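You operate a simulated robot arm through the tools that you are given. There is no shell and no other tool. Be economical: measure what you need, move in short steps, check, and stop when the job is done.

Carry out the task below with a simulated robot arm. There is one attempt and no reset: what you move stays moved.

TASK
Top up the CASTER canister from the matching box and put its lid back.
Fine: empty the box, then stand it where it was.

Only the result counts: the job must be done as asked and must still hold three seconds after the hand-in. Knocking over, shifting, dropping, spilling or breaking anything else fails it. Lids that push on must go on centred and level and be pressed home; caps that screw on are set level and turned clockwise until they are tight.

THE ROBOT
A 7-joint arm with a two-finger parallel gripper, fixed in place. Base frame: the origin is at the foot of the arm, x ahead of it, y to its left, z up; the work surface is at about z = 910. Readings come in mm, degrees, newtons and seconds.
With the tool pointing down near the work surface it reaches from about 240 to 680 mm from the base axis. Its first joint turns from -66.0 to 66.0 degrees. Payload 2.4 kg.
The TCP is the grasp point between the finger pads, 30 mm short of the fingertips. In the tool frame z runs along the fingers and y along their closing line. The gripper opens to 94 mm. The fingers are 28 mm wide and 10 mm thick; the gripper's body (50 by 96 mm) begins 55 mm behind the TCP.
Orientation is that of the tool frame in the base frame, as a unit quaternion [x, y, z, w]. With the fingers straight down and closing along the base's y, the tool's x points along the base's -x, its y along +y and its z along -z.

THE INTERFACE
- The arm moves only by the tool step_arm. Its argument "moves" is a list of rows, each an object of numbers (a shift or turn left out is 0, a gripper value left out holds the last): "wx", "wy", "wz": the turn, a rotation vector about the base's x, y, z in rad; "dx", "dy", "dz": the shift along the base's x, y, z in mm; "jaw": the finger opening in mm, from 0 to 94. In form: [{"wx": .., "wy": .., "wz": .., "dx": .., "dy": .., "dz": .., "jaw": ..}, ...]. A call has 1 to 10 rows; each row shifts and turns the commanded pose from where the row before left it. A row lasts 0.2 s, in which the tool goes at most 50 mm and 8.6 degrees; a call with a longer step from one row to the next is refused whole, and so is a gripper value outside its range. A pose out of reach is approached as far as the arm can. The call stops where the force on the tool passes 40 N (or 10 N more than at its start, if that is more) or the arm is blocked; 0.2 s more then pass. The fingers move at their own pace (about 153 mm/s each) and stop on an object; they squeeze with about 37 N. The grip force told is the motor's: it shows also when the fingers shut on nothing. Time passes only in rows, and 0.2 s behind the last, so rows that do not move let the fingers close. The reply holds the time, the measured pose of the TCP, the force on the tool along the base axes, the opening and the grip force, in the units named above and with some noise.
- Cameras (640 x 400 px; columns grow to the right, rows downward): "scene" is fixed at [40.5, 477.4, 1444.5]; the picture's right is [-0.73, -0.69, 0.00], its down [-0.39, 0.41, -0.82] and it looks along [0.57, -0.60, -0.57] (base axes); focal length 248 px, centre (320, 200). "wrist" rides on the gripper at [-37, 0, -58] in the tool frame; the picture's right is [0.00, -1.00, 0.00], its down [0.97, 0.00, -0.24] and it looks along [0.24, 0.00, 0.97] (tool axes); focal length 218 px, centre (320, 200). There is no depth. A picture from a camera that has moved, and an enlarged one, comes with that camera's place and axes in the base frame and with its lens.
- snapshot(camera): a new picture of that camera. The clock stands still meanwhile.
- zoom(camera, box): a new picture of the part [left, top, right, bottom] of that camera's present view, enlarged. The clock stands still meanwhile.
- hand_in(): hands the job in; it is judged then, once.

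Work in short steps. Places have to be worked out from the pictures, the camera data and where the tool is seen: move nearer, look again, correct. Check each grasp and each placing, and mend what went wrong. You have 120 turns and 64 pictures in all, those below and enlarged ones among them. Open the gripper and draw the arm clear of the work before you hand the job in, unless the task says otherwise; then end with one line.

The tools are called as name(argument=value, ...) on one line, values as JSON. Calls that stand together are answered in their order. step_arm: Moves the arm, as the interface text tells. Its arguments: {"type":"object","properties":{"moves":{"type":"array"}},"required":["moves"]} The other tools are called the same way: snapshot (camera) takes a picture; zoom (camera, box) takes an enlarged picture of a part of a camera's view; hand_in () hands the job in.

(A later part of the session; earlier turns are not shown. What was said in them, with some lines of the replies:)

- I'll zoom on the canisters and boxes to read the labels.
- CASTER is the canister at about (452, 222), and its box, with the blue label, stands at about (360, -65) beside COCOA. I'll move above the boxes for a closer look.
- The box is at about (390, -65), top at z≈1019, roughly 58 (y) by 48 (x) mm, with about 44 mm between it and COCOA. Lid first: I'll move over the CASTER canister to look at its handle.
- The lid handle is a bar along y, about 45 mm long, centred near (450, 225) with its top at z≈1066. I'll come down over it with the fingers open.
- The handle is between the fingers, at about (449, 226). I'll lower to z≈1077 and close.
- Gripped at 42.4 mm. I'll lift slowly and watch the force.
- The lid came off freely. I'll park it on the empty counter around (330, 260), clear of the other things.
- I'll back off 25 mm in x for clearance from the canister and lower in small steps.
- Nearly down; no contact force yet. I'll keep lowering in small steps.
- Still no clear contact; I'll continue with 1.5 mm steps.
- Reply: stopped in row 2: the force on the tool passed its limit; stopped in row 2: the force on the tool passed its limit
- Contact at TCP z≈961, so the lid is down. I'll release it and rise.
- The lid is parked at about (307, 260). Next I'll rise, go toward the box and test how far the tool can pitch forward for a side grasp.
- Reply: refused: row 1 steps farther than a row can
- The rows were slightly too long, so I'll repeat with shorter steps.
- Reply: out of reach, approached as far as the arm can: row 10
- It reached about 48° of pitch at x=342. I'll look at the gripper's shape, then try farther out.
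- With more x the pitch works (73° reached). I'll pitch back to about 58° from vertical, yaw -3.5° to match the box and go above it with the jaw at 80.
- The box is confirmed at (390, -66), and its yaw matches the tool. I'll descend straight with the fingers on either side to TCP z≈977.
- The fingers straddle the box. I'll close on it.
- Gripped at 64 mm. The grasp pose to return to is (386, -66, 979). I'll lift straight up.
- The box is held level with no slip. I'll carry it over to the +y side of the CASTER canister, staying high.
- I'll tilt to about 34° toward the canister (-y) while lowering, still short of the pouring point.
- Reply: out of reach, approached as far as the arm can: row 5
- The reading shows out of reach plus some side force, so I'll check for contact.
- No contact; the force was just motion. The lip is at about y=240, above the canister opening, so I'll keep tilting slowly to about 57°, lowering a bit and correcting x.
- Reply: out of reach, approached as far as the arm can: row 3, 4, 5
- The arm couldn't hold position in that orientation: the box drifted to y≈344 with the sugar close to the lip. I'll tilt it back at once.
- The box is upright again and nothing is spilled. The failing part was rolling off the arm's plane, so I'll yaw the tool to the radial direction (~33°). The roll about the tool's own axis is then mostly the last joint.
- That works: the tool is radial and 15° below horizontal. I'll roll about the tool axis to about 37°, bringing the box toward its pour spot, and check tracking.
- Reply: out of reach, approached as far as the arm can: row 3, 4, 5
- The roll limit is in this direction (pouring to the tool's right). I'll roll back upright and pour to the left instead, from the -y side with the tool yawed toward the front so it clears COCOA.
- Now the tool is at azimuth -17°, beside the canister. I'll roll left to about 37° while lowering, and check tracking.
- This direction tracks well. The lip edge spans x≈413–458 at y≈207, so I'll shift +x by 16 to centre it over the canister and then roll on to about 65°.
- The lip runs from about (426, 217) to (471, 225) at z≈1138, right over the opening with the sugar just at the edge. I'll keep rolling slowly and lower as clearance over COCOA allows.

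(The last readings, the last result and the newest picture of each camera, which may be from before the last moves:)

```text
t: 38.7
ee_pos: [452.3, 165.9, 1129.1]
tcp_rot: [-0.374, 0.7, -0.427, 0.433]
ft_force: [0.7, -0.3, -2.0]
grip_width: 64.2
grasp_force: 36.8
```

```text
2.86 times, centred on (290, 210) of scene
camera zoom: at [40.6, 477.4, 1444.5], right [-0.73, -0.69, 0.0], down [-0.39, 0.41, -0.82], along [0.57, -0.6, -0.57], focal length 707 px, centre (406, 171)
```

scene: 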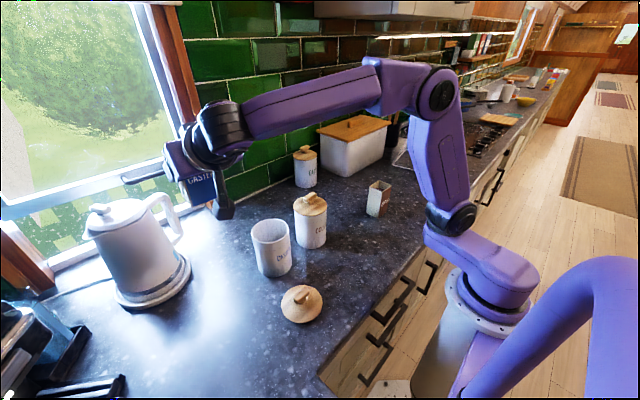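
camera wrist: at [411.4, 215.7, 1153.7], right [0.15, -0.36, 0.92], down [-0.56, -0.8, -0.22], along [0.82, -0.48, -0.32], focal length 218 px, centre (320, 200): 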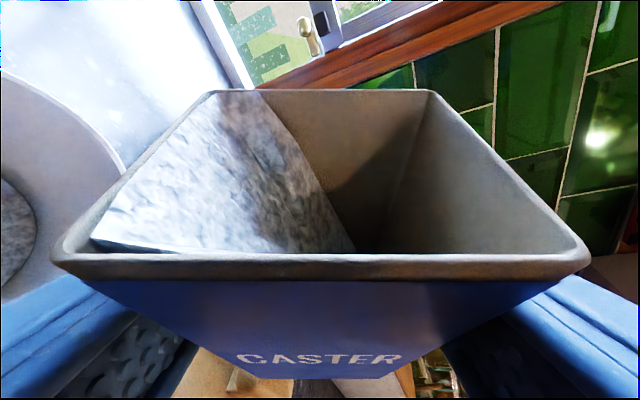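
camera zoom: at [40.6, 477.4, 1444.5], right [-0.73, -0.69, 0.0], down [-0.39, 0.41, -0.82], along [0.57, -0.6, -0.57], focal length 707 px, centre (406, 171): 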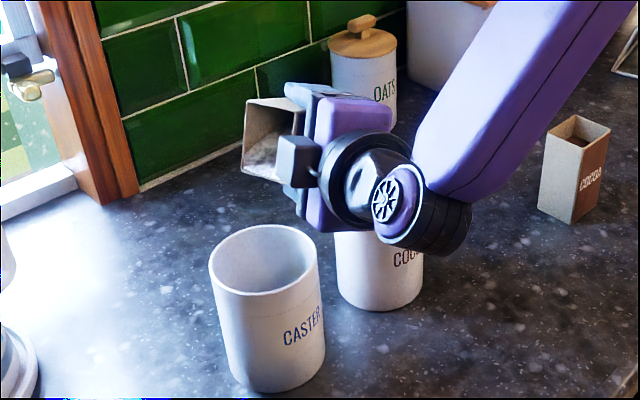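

The flow has started cleanly and the lip centre is at about (446, 215). I'll continue the slow roll, following with the TCP.

step_arm(moves=[{"wx": -0.0556, "wy": 0.0166, "wz": 0.0155, "dx": 2, "dy": 2, "dz": -3}, {"wx": -0.0556, "wy": 0.0166, "wz": 0.0155, "dx": 1, "dy": 2, "dz": -3}, {"wx": -0.0556, "wy": 0.0166, "wz": 0.0155, "dx": 1, "dy": 2, "dz": -3}, {"wx": -0.0556, "wy": 0.0166, "wz": 0.0155, "dx": 1, "dy": 2, "dz": -3}, {"wx": -0.0556, "wy": 0.0166, "wz": 0.0155, "dx": 1, "dy": 2, "dz": -3}, {"wx": -0.0556, "wy": 0.0166, "wz": 0.0155, "dx": 1, "dy": 2, "dz": 0}, {"dz": 0}, {"dz": 0}])

snapshot(camera="wrist")

zoom(camera="scene", box=[220, 140, 360, 280])

```text
t: 40.5
ee_pos: [459.9, 179.1, 1113.7]
tcp_rot: [-0.493, 0.621, -0.499, 0.349]
ft_force: [-1.2, -0.7, -1.8]
grip_width: 64.0
grasp_force: 37.1
```

```text
21 pictures are left
camera wrist: at [416.0, 230.2, 1126.0], right [0.26, -0.02, 0.96], down [-0.48, -0.87, 0.12], along [0.83, -0.5, -0.24], focal length 218 px, centre (320, 200)
```

wrist: 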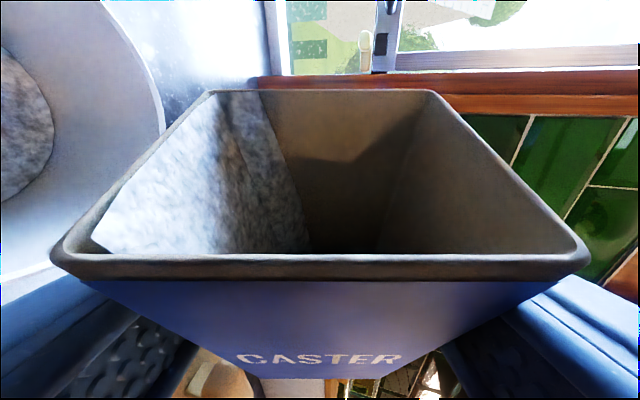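

```text
2.86 times, centred on (290, 210) of scene
camera zoom: at [40.5, 477.4, 1444.5], right [-0.73, -0.69, 0.0], down [-0.39, 0.41, -0.82], along [0.57, -0.6, -0.57], focal length 707 px, centre (406, 171)
```

zoom: 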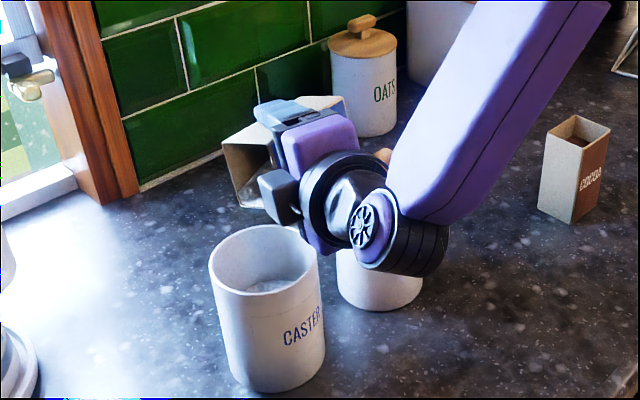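

The canister level is rising and there's no spill. I'll continue the roll to about 128°.

step_arm(moves=[{"wx": -0.0649, "wy": 0.0194, "wz": 0.0181, "dx": 1, "dy": 3}, {"wx": -0.0649, "wy": 0.0194, "wz": 0.0181, "dx": 1, "dy": 3}, {"wx": -0.0649, "wy": 0.0194, "wz": 0.0181, "dx": 1, "dy": 3}, {"wx": -0.0649, "wy": 0.0194, "wz": 0.0181, "dx": 1, "dy": 3, "dz": 1}, {"wx": -0.0649, "wy": 0.0194, "wz": 0.0181, "dx": 1, "dy": 3, "dz": 1}, {"wx": -0.0649, "wy": 0.0194, "wz": 0.0181, "dx": 1, "dy": 3, "dz": 1}, {"wx": -0.0649, "wy": 0.0194, "wz": 0.0181, "dx": 1, "dy": 3, "dz": 1}, {"wx": -0.0649, "wy": 0.0194, "wz": 0.0181, "dx": 1, "dy": 3, "dz": 1}, {"dz": 0}, {"dz": 0}])

snapshot(camera="wrist")

zoom(camera="scene", box=[220, 140, 360, 280])

```text
t: 42.7
ee_pos: [467.0, 201.4, 1118.6]
tcp_rot: [0.646, -0.46, 0.575, -0.199]
ft_force: [0.0, 0.4, -0.1]
grip_width: 63.6
grasp_force: 37.0
```

```text
19 pictures are left
camera wrist: at [416.9, 248.6, 1112.4], right [0.37, 0.5, 0.79], down [-0.31, -0.73, 0.61], along [0.88, -0.46, -0.12], focal length 218 px, centre (320, 200)
```

wrist: 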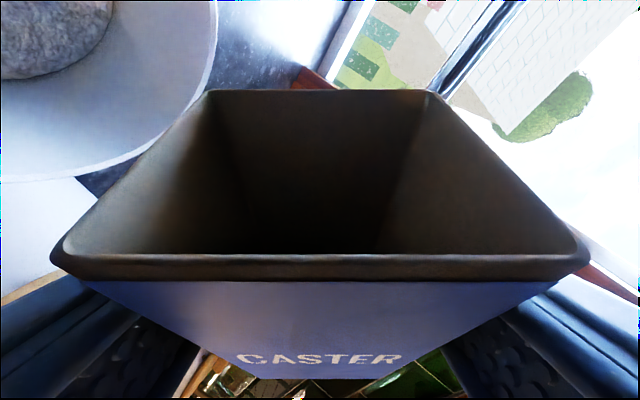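

```text
2.86 times, centred on (290, 210) of scene
camera zoom: at [40.5, 477.4, 1444.5], right [-0.73, -0.69, 0.0], down [-0.39, 0.41, -0.82], along [0.57, -0.6, -0.57], focal length 707 px, centre (406, 171)
```

zoom: 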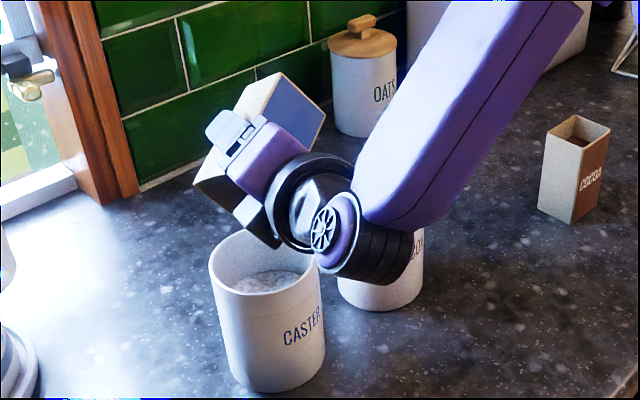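

The box looks empty and the force has dropped. I'll tip it slightly more for a second, then raise it before rolling back.

step_arm(moves=[{"wx": -0.0649, "wy": 0.0194, "wz": 0.0181, "dy": 2, "dz": 1}, {"wx": -0.0649, "wy": 0.0194, "wz": 0.0181, "dy": 2, "dz": 1}, {}, {}, {"wx": 0.0649, "wy": -0.0194, "wz": -0.0181}, {"wx": -0.0649, "wy": 0.0194, "wz": 0.0181}, {}, {}])

zoom(camera="wrist", box=[40, 80, 600, 280])

```text
t: 44.5
ee_pos: [468.6, 206.1, 1121.3]
tcp_rot: [0.677, -0.414, 0.588, -0.158]
ft_force: [0.3, -0.4, 0.1]
grip_width: 63.5
grasp_force: 36.9
```

```text
1.14 times, centred on (320, 180) of wrist
camera zoom: at [415.3, 249.8, 1110.5], right [0.38, 0.61, 0.7], down [-0.26, -0.66, 0.71], along [0.89, -0.45, -0.09], focal length 249 px, centre (320, 223)
```

zoom: 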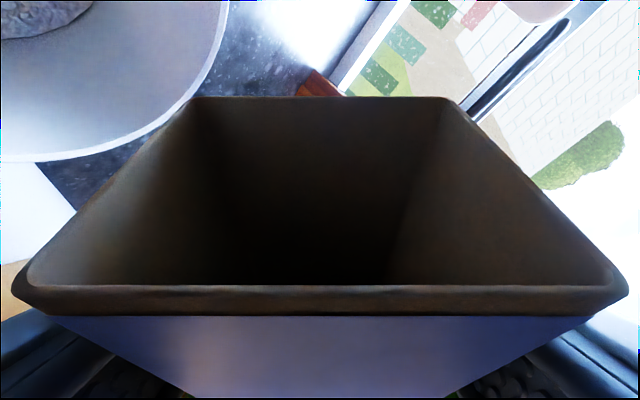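

It's empty. I'll roll back the full 134° while raising clear of everything.

step_arm(moves=[{"wx": 0.1277, "wy": -0.0382, "wz": -0.0356, "dz": 14}, {"wx": 0.1277, "wy": -0.0382, "wz": -0.0356, "dz": 14}, {"wx": 0.1277, "wy": -0.0382, "wz": -0.0356, "dz": 14}, {"wx": 0.1277, "wy": -0.0382, "wz": -0.0356, "dz": 14}, {"wx": 0.1277, "wy": -0.0382, "wz": -0.0356, "dz": 14}, {"wx": 0.1277, "wy": -0.0382, "wz": -0.0356, "dz": 14}, {"wx": 0.1277, "wy": -0.0382, "wz": -0.0356, "dz": 10}, {"wx": 0.1277, "wy": -0.0382, "wz": -0.0356, "dz": 10}, {"wx": 0.1277, "wy": -0.0382, "wz": -0.0356, "dz": 0}])

step_arm(moves=[{"wx": 0.1277, "wy": -0.0382, "wz": -0.0356}, {"wx": 0.1277, "wy": -0.0382, "wz": -0.0356}, {"wx": 0.1277, "wy": -0.0382, "wz": -0.0356}, {"wx": 0.1277, "wy": -0.0382, "wz": -0.0356}, {"wx": 0.1277, "wy": -0.0382, "wz": -0.0356}, {"wx": 0.1277, "wy": -0.0382, "wz": -0.0356}, {"wx": 0.1277, "wy": -0.0382, "wz": -0.0356}, {"wx": 0.1277, "wy": -0.0382, "wz": -0.0356}])

step_arm(moves=[{"wx": 0.0286, "wy": 0.0958, "dy": -30, "dx": -9}, {"wx": 0.0286, "wy": 0.0958, "dy": -35, "dx": -9}, {"wx": 0.0286, "wy": 0.0958, "dy": -35, "dx": -9}, {"wz": 0.12, "dy": -35, "dx": -9}, {"wz": 0.12, "dy": -35, "dx": -9}, {"dy": -35, "dx": -9}, {"dy": -35, "dx": -9}, {"dy": -30, "dx": -9}])

snapshot(camera="scene")

snapshot(camera="wrist")

```text
t: 46.5
ee_pos: [468.4, 207.0, 1224.8]
tcp_rot: [-0.308, 0.73, -0.387, 0.472]
ft_force: [0.0, 0.2, -0.4]
grip_width: 63.5
grasp_force: 36.6
```

```text
t: 48.3
ee_pos: [468.0, 206.1, 1224.8]
tcp_rot: [0.122, 0.783, -0.083, 0.604]
ft_force: [-0.3, -0.8, 0.2]
grip_width: 63.6
grasp_force: 36.8
```

```text
t: 50.1
ee_pos: [394.8, -64.4, 1224.1]
tcp_rot: [0.029, 0.874, -0.008, 0.485]
ft_force: [-0.7, -0.5, -0.5]
grip_width: 63.3
grasp_force: 36.5
```

```text
16 pictures are left
```

scene: 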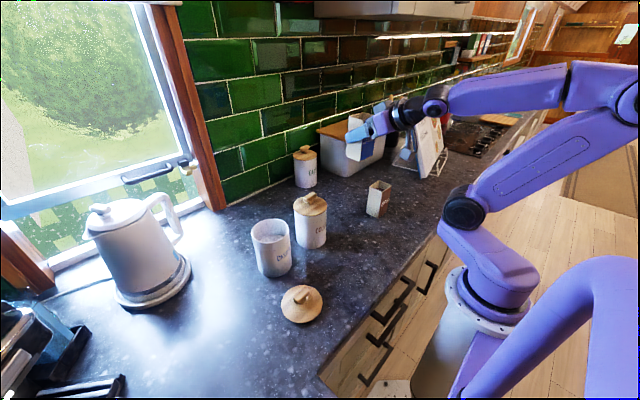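

```text
15 pictures are left
camera wrist: at [364.6, -61.9, 1284.6], right [-0.06, -1.0, -0.01], down [-0.72, 0.05, -0.7], along [0.7, -0.03, -0.72], focal length 218 px, centre (320, 200)
```

wrist: 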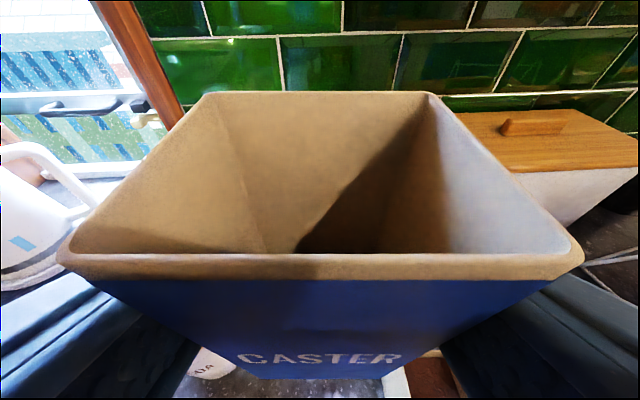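

The box is still level in the grip with only about 2 mm of forward slip. I'll go over its original spot and come down to 30 mm above the counter.

step_arm(moves=[{"dx": -6, "dy": -1, "wx": -0.01}, {"dx": -5, "dy": -1}, {"dz": -40}, {"dz": -40}, {"dz": -40}, {"dz": -40}, {"dz": -30}, {"dz": -25}])

zoom(camera="scene", box=[310, 130, 460, 250])

```text
t: 51.9
ee_pos: [422.1, -47.7, 1025.2]
tcp_rot: [0.026, 0.875, -0.012, 0.484]
ft_force: [0.2, 0.0, -0.6]
grip_width: 63.4
grasp_force: 36.9
out of reach, approached as far as the arm can: row 3, 5, 6, 7, 8
```

```text
3.33 times, centred on (385, 190) of scene
camera zoom: at [40.5, 477.4, 1444.5], right [-0.73, -0.69, 0.0], down [-0.39, 0.41, -0.82], along [0.57, -0.6, -0.57], focal length 825 px, centre (103, 233)
```

zoom: 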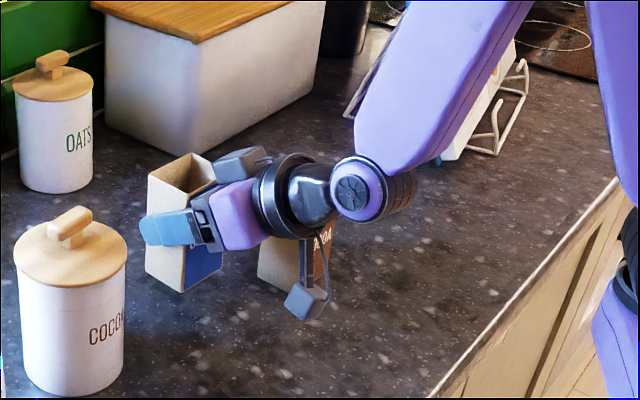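

The elbow is in a different posture and the arm couldn't follow down. I'll raise straight up, then let it unwind by revisiting the earlier route through (480, 10, 1200).

step_arm(moves=[{"dz": 40}, {"dz": 40}, {"dz": 40}, {"dz": 40}, {"dx": 30, "dy": 25, "dz": 10}, {"dx": 30, "dy": 30, "dz": 10}, {"dx": 0, "dy": 40}, {"dx": 0, "dy": 40}])

snapshot(camera="scene")

```text
t: 53.7
ee_pos: [482.6, 88.0, 1204.0]
tcp_rot: [0.027, 0.874, -0.013, 0.485]
ft_force: [0.6, 0.0, -1.1]
grip_width: 63.3
grasp_force: 37.2
```

```text
13 pictures are left
```

scene: 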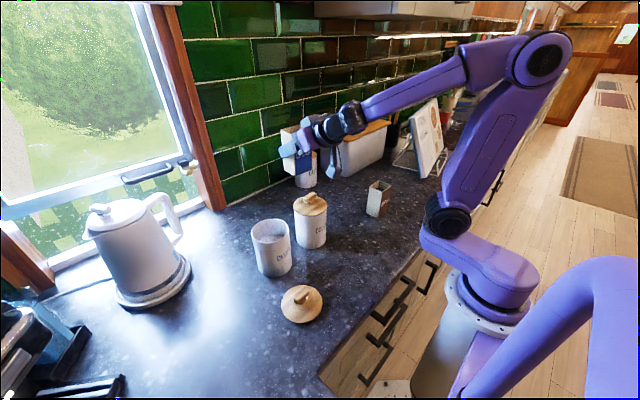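

I'll replicate the earlier successful approach exactly: to (483, 12, 1200) with extra pitch, then inward and down along the same rows.

step_arm(moves=[{"dy": -38, "wy": -0.09}, {"dy": -38, "wy": -0.09}, {"wy": -0.09}, {}])

step_arm(moves=[{"dx": -18, "dy": -16, "dz": -5, "wy": 0.09}, {"dx": -18, "dy": -16, "dz": -10, "wy": 0.09}, {"dx": -18, "dy": -16, "dz": -20, "wy": 0.09}, {"dx": -18, "dy": -16, "dz": -20}, {"dx": -18, "dy": -14, "dz": -20}, {"dx": -8, "dz": -10}])

snapshot(camera="scene")

```text
t: 54.7
ee_pos: [481.4, 9.7, 1204.3]
tcp_rot: [0.027, 0.801, -0.009, 0.598]
ft_force: [-0.8, 0.6, -0.4]
grip_width: 63.5
grasp_force: 37.1
```

```text
t: 56.1
ee_pos: [394.9, -65.7, 1127.5]
tcp_rot: [0.026, 0.874, -0.013, 0.484]
ft_force: [-0.5, -0.6, -1.2]
grip_width: 63.5
grasp_force: 36.6
out of reach, approached as far as the arm can: row 6
```

```text
12 pictures are left
```

scene: 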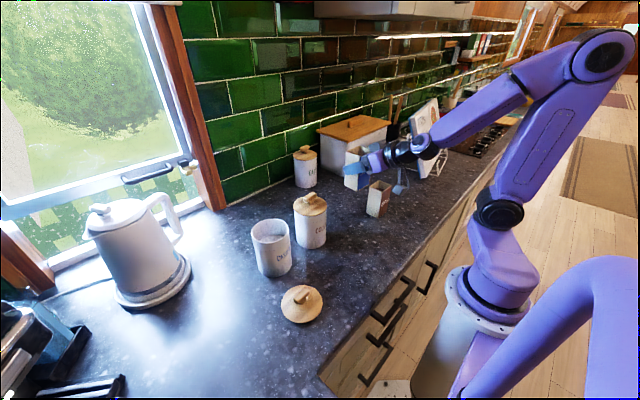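

The base joint seems to be at its negative limit with the elbow swung to -y. I'll raise, push a little further toward -y with negative yaw so it unwinds, then come back.

step_arm(moves=[{"dz": 40}, {"dz": 40, "dx": 15}, {"dx": 20, "dz": 15}, {"dy": -30, "dx": 10, "wz": -0.12}, {"dy": -30, "wz": -0.12}, {"dy": -30, "wz": -0.12}, {"wz": -0.12}])

step_arm(moves=[{"wz": 0.12}, {"dy": 30, "wz": 0.12}, {"dy": 30, "wz": 0.12}, {"dy": 30, "wz": 0.12}])

snapshot(camera="scene")

```text
t: 57.7
ee_pos: [440.4, -155.9, 1224.6]
tcp_rot: [0.235, 0.842, -0.129, 0.468]
ft_force: [0.1, -0.1, -0.4]
grip_width: 63.6
grasp_force: 36.8
```

```text
t: 58.7
ee_pos: [439.4, -66.9, 1224.2]
tcp_rot: [0.025, 0.874, -0.012, 0.485]
ft_force: [-0.4, 0.1, -0.5]
grip_width: 63.5
grasp_force: 36.7
```

```text
11 pictures are left
```

scene: 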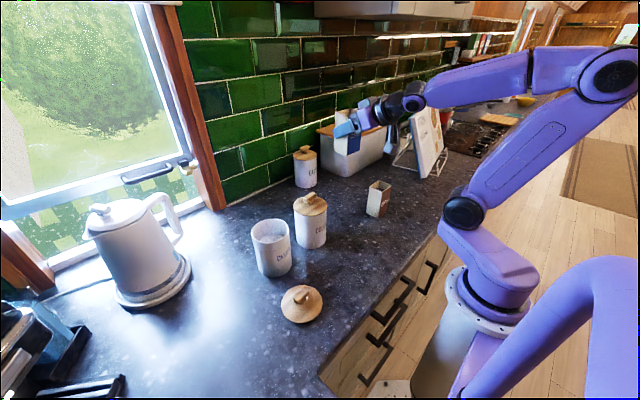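

The shoulder has come back some. I'll try moving inward and down diagonally from here.

step_arm(moves=[{"dx": -6, "dz": -30}, {"dx": -8, "dz": -30}, {"dx": -10, "dz": -25}, {"dx": -10, "dz": -20}, {"dx": -10, "dz": -10}, {"dx": -11, "dz": 0}])

```text
t: 60.1
ee_pos: [400.8, -71.8, 1149.8]
tcp_rot: [0.026, 0.874, -0.013, 0.486]
ft_force: [0.6, -0.7, 0.4]
grip_width: 63.4
grasp_force: 37.0
out of reach, approached as far as the arm can: row 2, 3, 4
```

The arm posture won't allow this tilted grasp back at x≈385. Since the box is now empty, I'll stand it upright on free counter around (460, -10) and regrasp it from straight above, which reaches its home spot easily.

step_arm(moves=[{"dx": 30, "dy": 30}, {"dx": 29, "dy": 32}, {"dz": -40}, {"dz": -40}, {"dz": -40}, {"dz": -30}])

zoom(camera="scene", box=[290, 120, 440, 240])

```text
t: 61.5
ee_pos: [460.3, -12.0, 999.3]
tcp_rot: [0.025, 0.874, -0.012, 0.485]
ft_force: [0.7, 0.6, -1.3]
grip_width: 63.5
grasp_force: 37.0
```

```text
3.33 times, centred on (365, 180) of scene
camera zoom: at [40.5, 477.4, 1444.5], right [-0.73, -0.69, 0.0], down [-0.39, 0.41, -0.82], along [0.57, -0.6, -0.57], focal length 825 px, centre (170, 267)
```

zoom: 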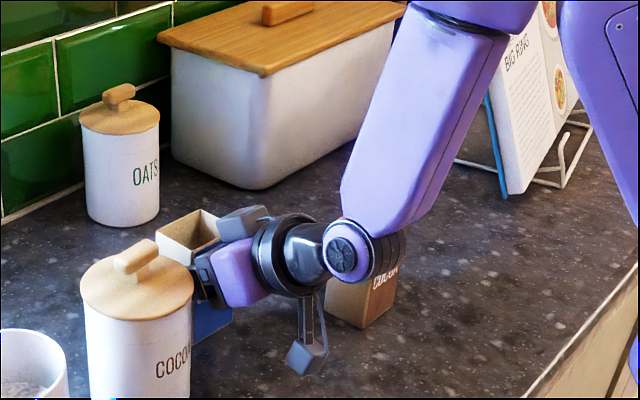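

Position reached well. I'll lower in small steps until it touches.

step_arm(moves=[{"dz": -8}, {"dz": -6}, {"dz": -3}, {"dz": -1}])

step_arm(moves=[{"dz": -1}, {"dz": -1}, {"dz": -1}])

```text
t: 62.5
ee_pos: [460.8, -11.2, 981.8]
tcp_rot: [0.026, 0.875, -0.016, 0.484]
ft_force: [0.0, -0.9, 0.4]
grip_width: 63.4
grasp_force: 37.3
```

```text
t: 63.3
ee_pos: [461.8, -9.7, 980.5]
tcp_rot: [0.026, 0.874, -0.016, 0.484]
ft_force: [-1.8, 0.0, 2.9]
grip_width: 63.5
grasp_force: 36.7
out of reach, approached as far as the arm can: row 3
```

Contact shows at z≈980. I'll open the jaw and check the box.

step_arm(moves=[{"dz": 0}, {"jaw": 70}, {"jaw": 80}, {}])

snapshot(camera="wrist")

```text
t: 64.3
ee_pos: [462.1, -9.3, 980.0]
tcp_rot: [0.025, 0.875, -0.016, 0.484]
ft_force: [0.9, -0.5, 0.0]
grip_width: 80.0
grasp_force: 0.0
```

```text
9 pictures are left
camera wrist: at [432.5, -7.9, 1041.4], right [-0.06, -1.0, 0.0], down [-0.72, 0.04, -0.69], along [0.69, -0.04, -0.72], focal length 218 px, centre (320, 200)
```

wrist: 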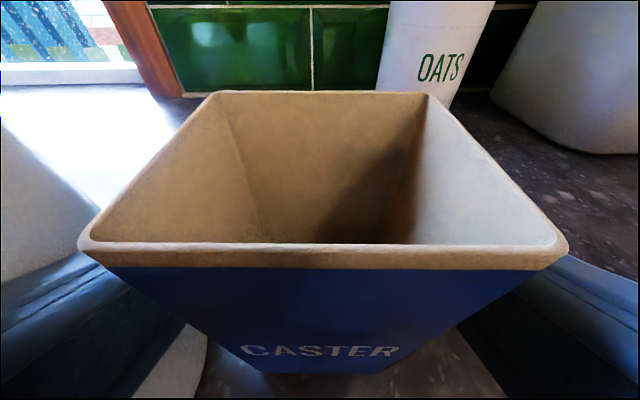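

The box stands upright, centred at about (469, -10). I'll rise clear, then turn the tool back to vertical.

step_arm(moves=[{"dz": 20}, {"dz": 40}, {"dz": 45}, {"dz": 45}, {"dz": 40}, {"wy": 0.14}, {"wy": 0.14}, {"wy": 0.14}, {"wy": 0.14}])

step_arm(moves=[{"wy": 0.14}, {"wy": 0.14}, {"wy": 0.14}, {"wy": 0.032}, {"dx": -15}])

snapshot(camera="wrist")

```text
t: 66.3
ee_pos: [461.9, -8.9, 1170.1]
tcp_rot: [0.022, 0.974, -0.02, 0.224]
ft_force: [-0.3, 0.6, -0.5]
grip_width: 80.2
grasp_force: 0.0
```

```text
t: 67.5
ee_pos: [446.1, -10.0, 1170.4]
tcp_rot: [0.016, 1.0, -0.024, 0.0]
ft_force: [-0.5, -0.5, -0.5]
grip_width: 79.9
grasp_force: 0.1
```

```text
8 pictures are left
camera wrist: at [483.4, -8.1, 1227.6], right [-0.03, -1.0, 0.05], down [-0.97, 0.04, 0.24], along [-0.24, -0.04, -0.97], focal length 218 px, centre (320, 200)
```

wrist: 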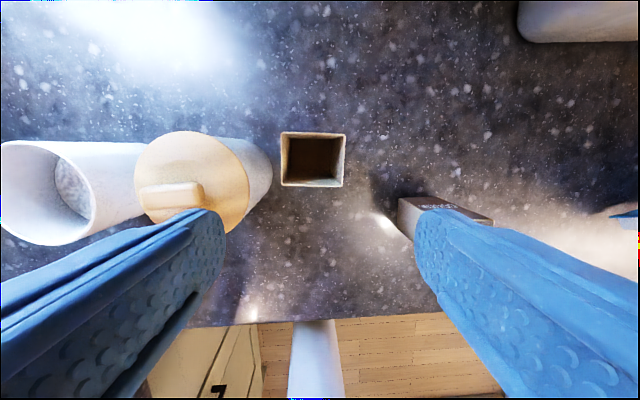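

The tool is vertical with a small residual roll. I'll correct that, centre over the box at (470.5, -10) and descend to grip its upper part.

step_arm(moves=[{"wx": 0.048, "wz": -0.03, "dx": 24.5}, {"dz": -40}, {"dz": -40}, {"dz": -40}, {"dz": -30}, {"dz": -13}, {"jaw": 50}, {"jaw": 50}, {"jaw": 50}])

snapshot(camera="wrist")

```text
t: 69.5
ee_pos: [471.9, -9.1, 1007.4]
tcp_rot: [0.032, 1.0, -0.001, 0.002]
ft_force: [-1.1, -0.1, 8.3]
grip_width: 63.2
grasp_force: 37.2
```

```text
7 pictures are left
camera wrist: at [508.3, -11.7, 1065.1], right [-0.06, -1.0, 0.0], down [-0.97, 0.06, 0.24], along [-0.24, 0.02, -0.97], focal length 218 px, centre (320, 200)
```

wrist: 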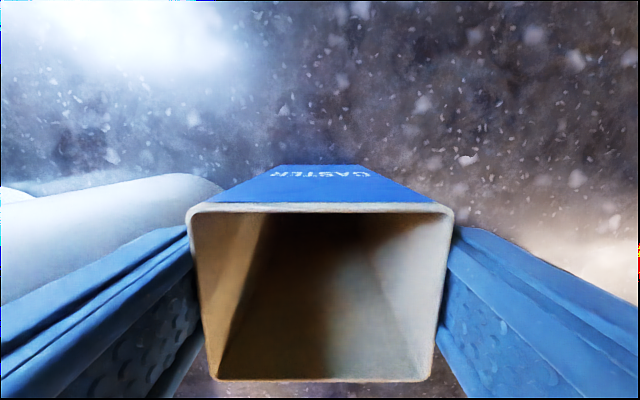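

Gripped. I'll lift 40 mm and carry it to the original spot, TCP target (391, -65).

step_arm(moves=[{"dz": 15}, {"dz": 25}, {"dx": -27, "dy": -18}, {"dx": -27, "dy": -19}, {"dx": -27, "dy": -19}, {"dz": -20}, {"dz": -12}])

```text
t: 71.1
ee_pos: [390.7, -65.1, 1015.1]
tcp_rot: [0.031, 1.0, 0.0, 0.0]
ft_force: [-0.1, -0.2, -0.4]
grip_width: 63.7
grasp_force: 36.9
```

On position at (390.7, -65.1) and 8 mm above the counter, so I'll set it down gently.

step_arm(moves=[{"dz": -4}, {"dz": -2}, {"dz": -1}, {"dz": -1}])

```text
t: 72.1
ee_pos: [390.8, -66.6, 1007.5]
tcp_rot: [0.032, 0.999, 0.0, 0.001]
ft_force: [-6.3, 2.5, 24.4]
grip_width: 63.6
grasp_force: 37.6
```

It's in firm contact. I'll ease off a touch, release, and rise.

step_arm(moves=[{"dz": 0.8}, {"jaw": 70}, {"jaw": 80}, {"dz": 20}, {"dz": 40}, {"dz": 45}, {"dz": 45}, {"dz": 40}])

snapshot(camera="wrist")

```text
t: 73.9
ee_pos: [391.4, -68.1, 1200.6]
tcp_rot: [0.032, 0.999, 0.0, 0.0]
ft_force: [-1.3, 0.1, 0.2]
grip_width: 79.8
grasp_force: 0.1
```

```text
6 pictures are left
camera wrist: at [428.6, -70.4, 1258.1], right [-0.06, -1.0, 0.0], down [-0.97, 0.06, 0.24], along [-0.24, 0.02, -0.97], focal length 218 px, centre (320, 200)
```

wrist: 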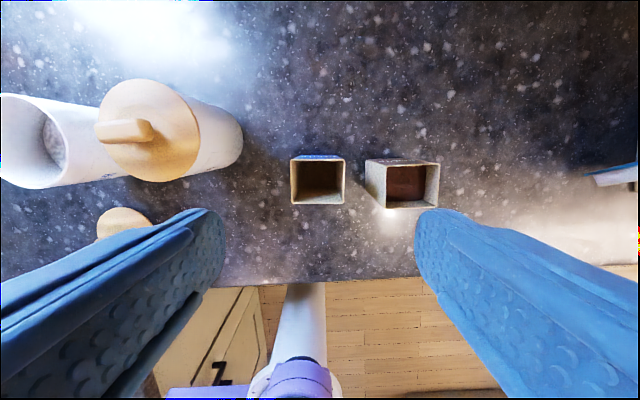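

The box stands at about (390, -65), matching its original place. Now the lid: I'll straighten the yaw and travel above it at (305, 260).

step_arm(moves=[{"wz": 0.064, "dx": -9, "dy": 36, "jaw": 70}, {"dx": -9, "dy": 36}, {"dx": -9, "dy": 36}, {"dx": -9, "dy": 36}, {"dx": -10, "dy": 37}, {"dx": -10, "dy": 37}, {"dx": -10, "dy": 37}, {"dx": -10, "dy": 37}, {"dx": -10, "dy": 36}, {"dz": -40}])

step_arm(moves=[{"dz": -45}, {"dz": -45}, {}])

snapshot(camera="wrist")

```text
t: 76.1
ee_pos: [305.6, 263.5, 1158.2]
tcp_rot: [0.0, 1.0, 0.0, 0.0]
ft_force: [-0.5, -0.8, 0.5]
grip_width: 70.1
grasp_force: 0.0
```

```text
t: 76.9
ee_pos: [306.6, 264.1, 1068.3]
tcp_rot: [0.0, 1.0, 0.0, 0.0]
ft_force: [-0.2, -0.3, -0.1]
grip_width: 70.1
grasp_force: 0.0
```

```text
5 pictures are left
camera wrist: at [343.7, 263.4, 1125.4], right [0.0, -1.0, 0.0], down [-0.97, 0.0, 0.24], along [-0.24, 0.0, -0.97], focal length 218 px, centre (320, 200)
```

wrist: 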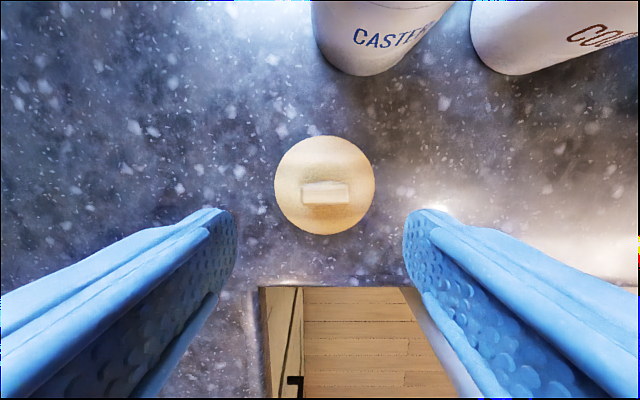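

The lid handle is at about (305, 259.5). I'll descend to the earlier grip height and close.

step_arm(moves=[{"dx": -1, "dy": -4.5, "dz": -40}, {"dz": -40}, {"dz": -20}, {"dz": -5.5}, {"jaw": 30}, {"jaw": 30}, {"jaw": 30}])

step_arm(moves=[{"dz": 10}, {"dz": 30}, {"dz": 45}, {"dz": 45}, {"dz": 20}])

snapshot(camera="wrist")

```text
t: 78.5
ee_pos: [305.0, 257.5, 962.9]
tcp_rot: [0.0, 1.0, 0.0, 0.001]
ft_force: [0.8, 0.3, 0.5]
grip_width: 41.5
grasp_force: 36.5
```

```text
t: 79.7
ee_pos: [305.6, 256.9, 1113.1]
tcp_rot: [0.001, 1.0, -0.001, 0.0]
ft_force: [-0.2, 0.1, -0.3]
grip_width: 41.5
grasp_force: 37.1
```

```text
4 pictures are left
camera wrist: at [341.3, 256.7, 1169.7], right [0.0, -1.0, 0.0], down [-0.97, 0.0, 0.24], along [-0.24, 0.0, -0.97], focal length 218 px, centre (320, 200)
```

wrist: 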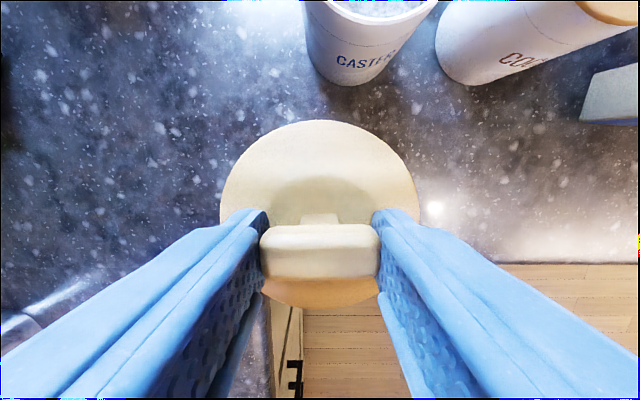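

The lid is gripped as before. I'll carry it over the canister to the original removal position (449.2, 225.7).

step_arm(moves=[{"dz": 15}, {"dx": 36, "dy": -8}, {"dx": 36, "dy": -8}, {"dx": 36, "dy": -8}, {"dx": 36, "dy": -7.5}, {"dz": -15}, {}])

step_arm(moves=[{}, {}])

zoom(camera="scene", box=[220, 170, 340, 290])

```text
t: 81.3
ee_pos: [446.0, 226.5, 1112.3]
tcp_rot: [-0.001, 1.0, 0.0, 0.0]
ft_force: [-0.1, -0.1, -0.7]
grip_width: 41.1
grasp_force: 37.0
```

```text
t: 81.9
ee_pos: [447.1, 225.5, 1112.2]
tcp_rot: [0.0, 1.0, 0.001, 0.0]
ft_force: [0.2, -0.9, -0.8]
grip_width: 41.1
grasp_force: 37.7
```

```text
3.33 times, centred on (280, 230) of scene
camera zoom: at [40.5, 477.4, 1444.5], right [-0.73, -0.69, 0.0], down [-0.39, 0.41, -0.82], along [0.57, -0.6, -0.57], focal length 825 px, centre (453, 100)
```

zoom: 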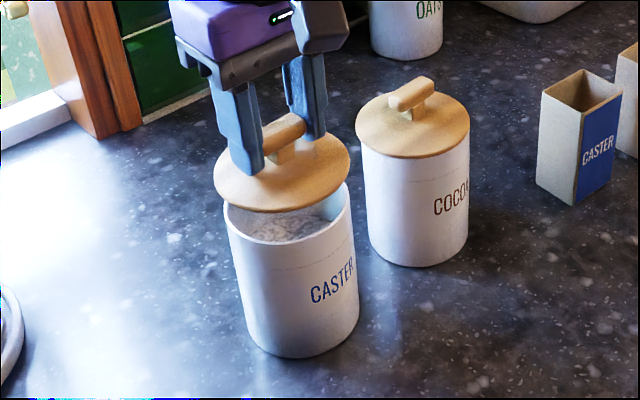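

It needs about +2.3 mm in x. I'll apply that and lower slowly onto the rim.

step_arm(moves=[{"dx": 2.3, "dy": -0.3}, {"dz": -12}, {"dz": -8}, {"dz": -5}, {"dz": -4}])

step_arm(moves=[{"dz": -2}, {"dz": -2}])

```text
t: 83.1
ee_pos: [449.4, 225.5, 1083.5]
tcp_rot: [0.0, 1.0, 0.0, 0.0]
ft_force: [-0.3, -0.9, -1.4]
grip_width: 41.0
grasp_force: 36.2
```

```text
t: 83.7
ee_pos: [450.2, 225.7, 1079.7]
tcp_rot: [0.0, 1.0, 0.001, 0.0]
ft_force: [-0.6, 0.7, -1.5]
grip_width: 41.1
grasp_force: 36.7
```

No resistance yet at z=1079.7. I'll press on in small steps until it seats.

step_arm(moves=[{"dz": -1}, {"dz": -1}, {"dz": -1}, {"dz": -1}, {"dz": -1}])

```text
t: 84.8
ee_pos: [451.1, 226.4, 1077.9]
tcp_rot: [0.0, 1.0, 0.001, 0.004]
ft_force: [-0.7, 0.2, 4.5]
grip_width: 40.9
grasp_force: 36.9
stopped in row 5: the force on the tool passed its limit (the readings are from after the stop); the commanded pose is now the measured one
```

It stopped on over 40 N at z≈1078, the original seated height. I'll press once more, then release and rise a little to look.

step_arm(moves=[{"dz": -2}, {"dz": -2}])

step_arm(moves=[{"dz": 0.5}, {"jaw": 60}, {"jaw": 60}, {"dz": 20}, {"dz": 40}, {"dz": 40}])

zoom(camera="scene", box=[230, 190, 330, 290])

```text
t: 85.3
ee_pos: [450.7, 225.8, 1078.1]
tcp_rot: [0.0, 1.0, 0.002, 0.006]
ft_force: [-1.4, 0.1, 5.6]
grip_width: 41.1
grasp_force: 37.1
stopped in row 2: the force on the tool passed its limit (the readings are from after the stop); the commanded pose is now the measured one
```

```text
t: 86.7
ee_pos: [448.4, 225.2, 1176.8]
tcp_rot: [0.0, 1.0, 0.002, 0.006]
ft_force: [-0.1, -0.7, 0.0]
grip_width: 59.8
grasp_force: 0.0
```

```text
4.00 times, centred on (280, 240) of scene
camera zoom: at [40.5, 477.3, 1444.5], right [-0.73, -0.69, 0.0], down [-0.39, 0.41, -0.82], along [0.57, -0.6, -0.57], focal length 990 px, centre (480, 40)
```

zoom: 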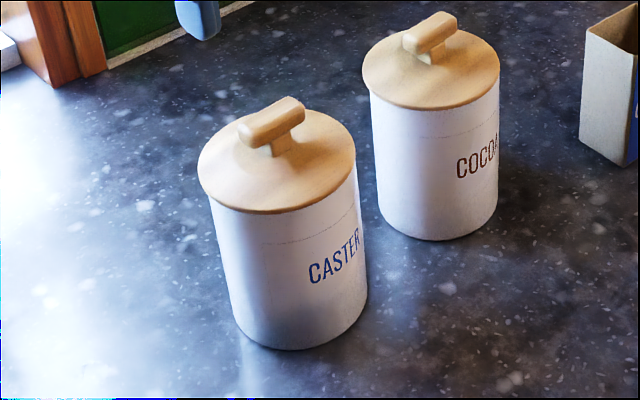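

The lid looks level and flush. As a final check I'll press down on the handle's centre with closed fingers.

step_arm(moves=[{"dx": 1, "dy": 0.5, "jaw": 0}, {"dz": -30}, {"dz": -30}, {"dz": -10}, {"dz": -4}, {"dz": -3}, {"dz": -3}, {"dz": -3}, {"dz": -3}])

```text
t: 88.3
ee_pos: [450.6, 227.4, 1102.5]
tcp_rot: [0.0, 1.0, 0.005, 0.01]
ft_force: [-2.4, -1.5, 9.0]
grip_width: 0.3
grasp_force: 32.9
stopped in row 8: the force on the tool passed its limit (the readings are from after the stop); the commanded pose is now the measured one
```

It's firm, with no give at over 40 N. I'll draw the arm up and clear, then take a last look.

step_arm(moves=[{"dz": 20}, {"dz": 40, "jaw": 60}, {"dz": 45}, {"dz": 45}, {"dx": -30, "dy": -20, "dz": 20}, {"dx": -30, "dy": -20}])

snapshot(camera="scene")

```text
t: 89.7
ee_pos: [392.9, 187.9, 1273.5]
tcp_rot: [0.0, 1.0, 0.005, 0.009]
ft_force: [-0.1, 0.2, 0.3]
grip_width: 60.0
grasp_force: 0.2
```

```text
1 pictures are left
```

scene: 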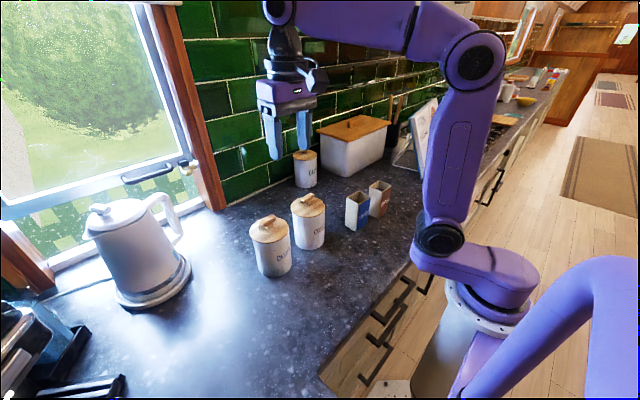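

The view matches the starting layout: the lid is on, the box is back in place and empty, and the arm is clear. I'm handing it in.

hand_in()

```text
The job is handed in.
```

I emptied the CASTER box into the CASTER canister, pressed the lid back on level, and stood the empty box back within about 1 mm of where it was; I saw no spills and nothing else moved.
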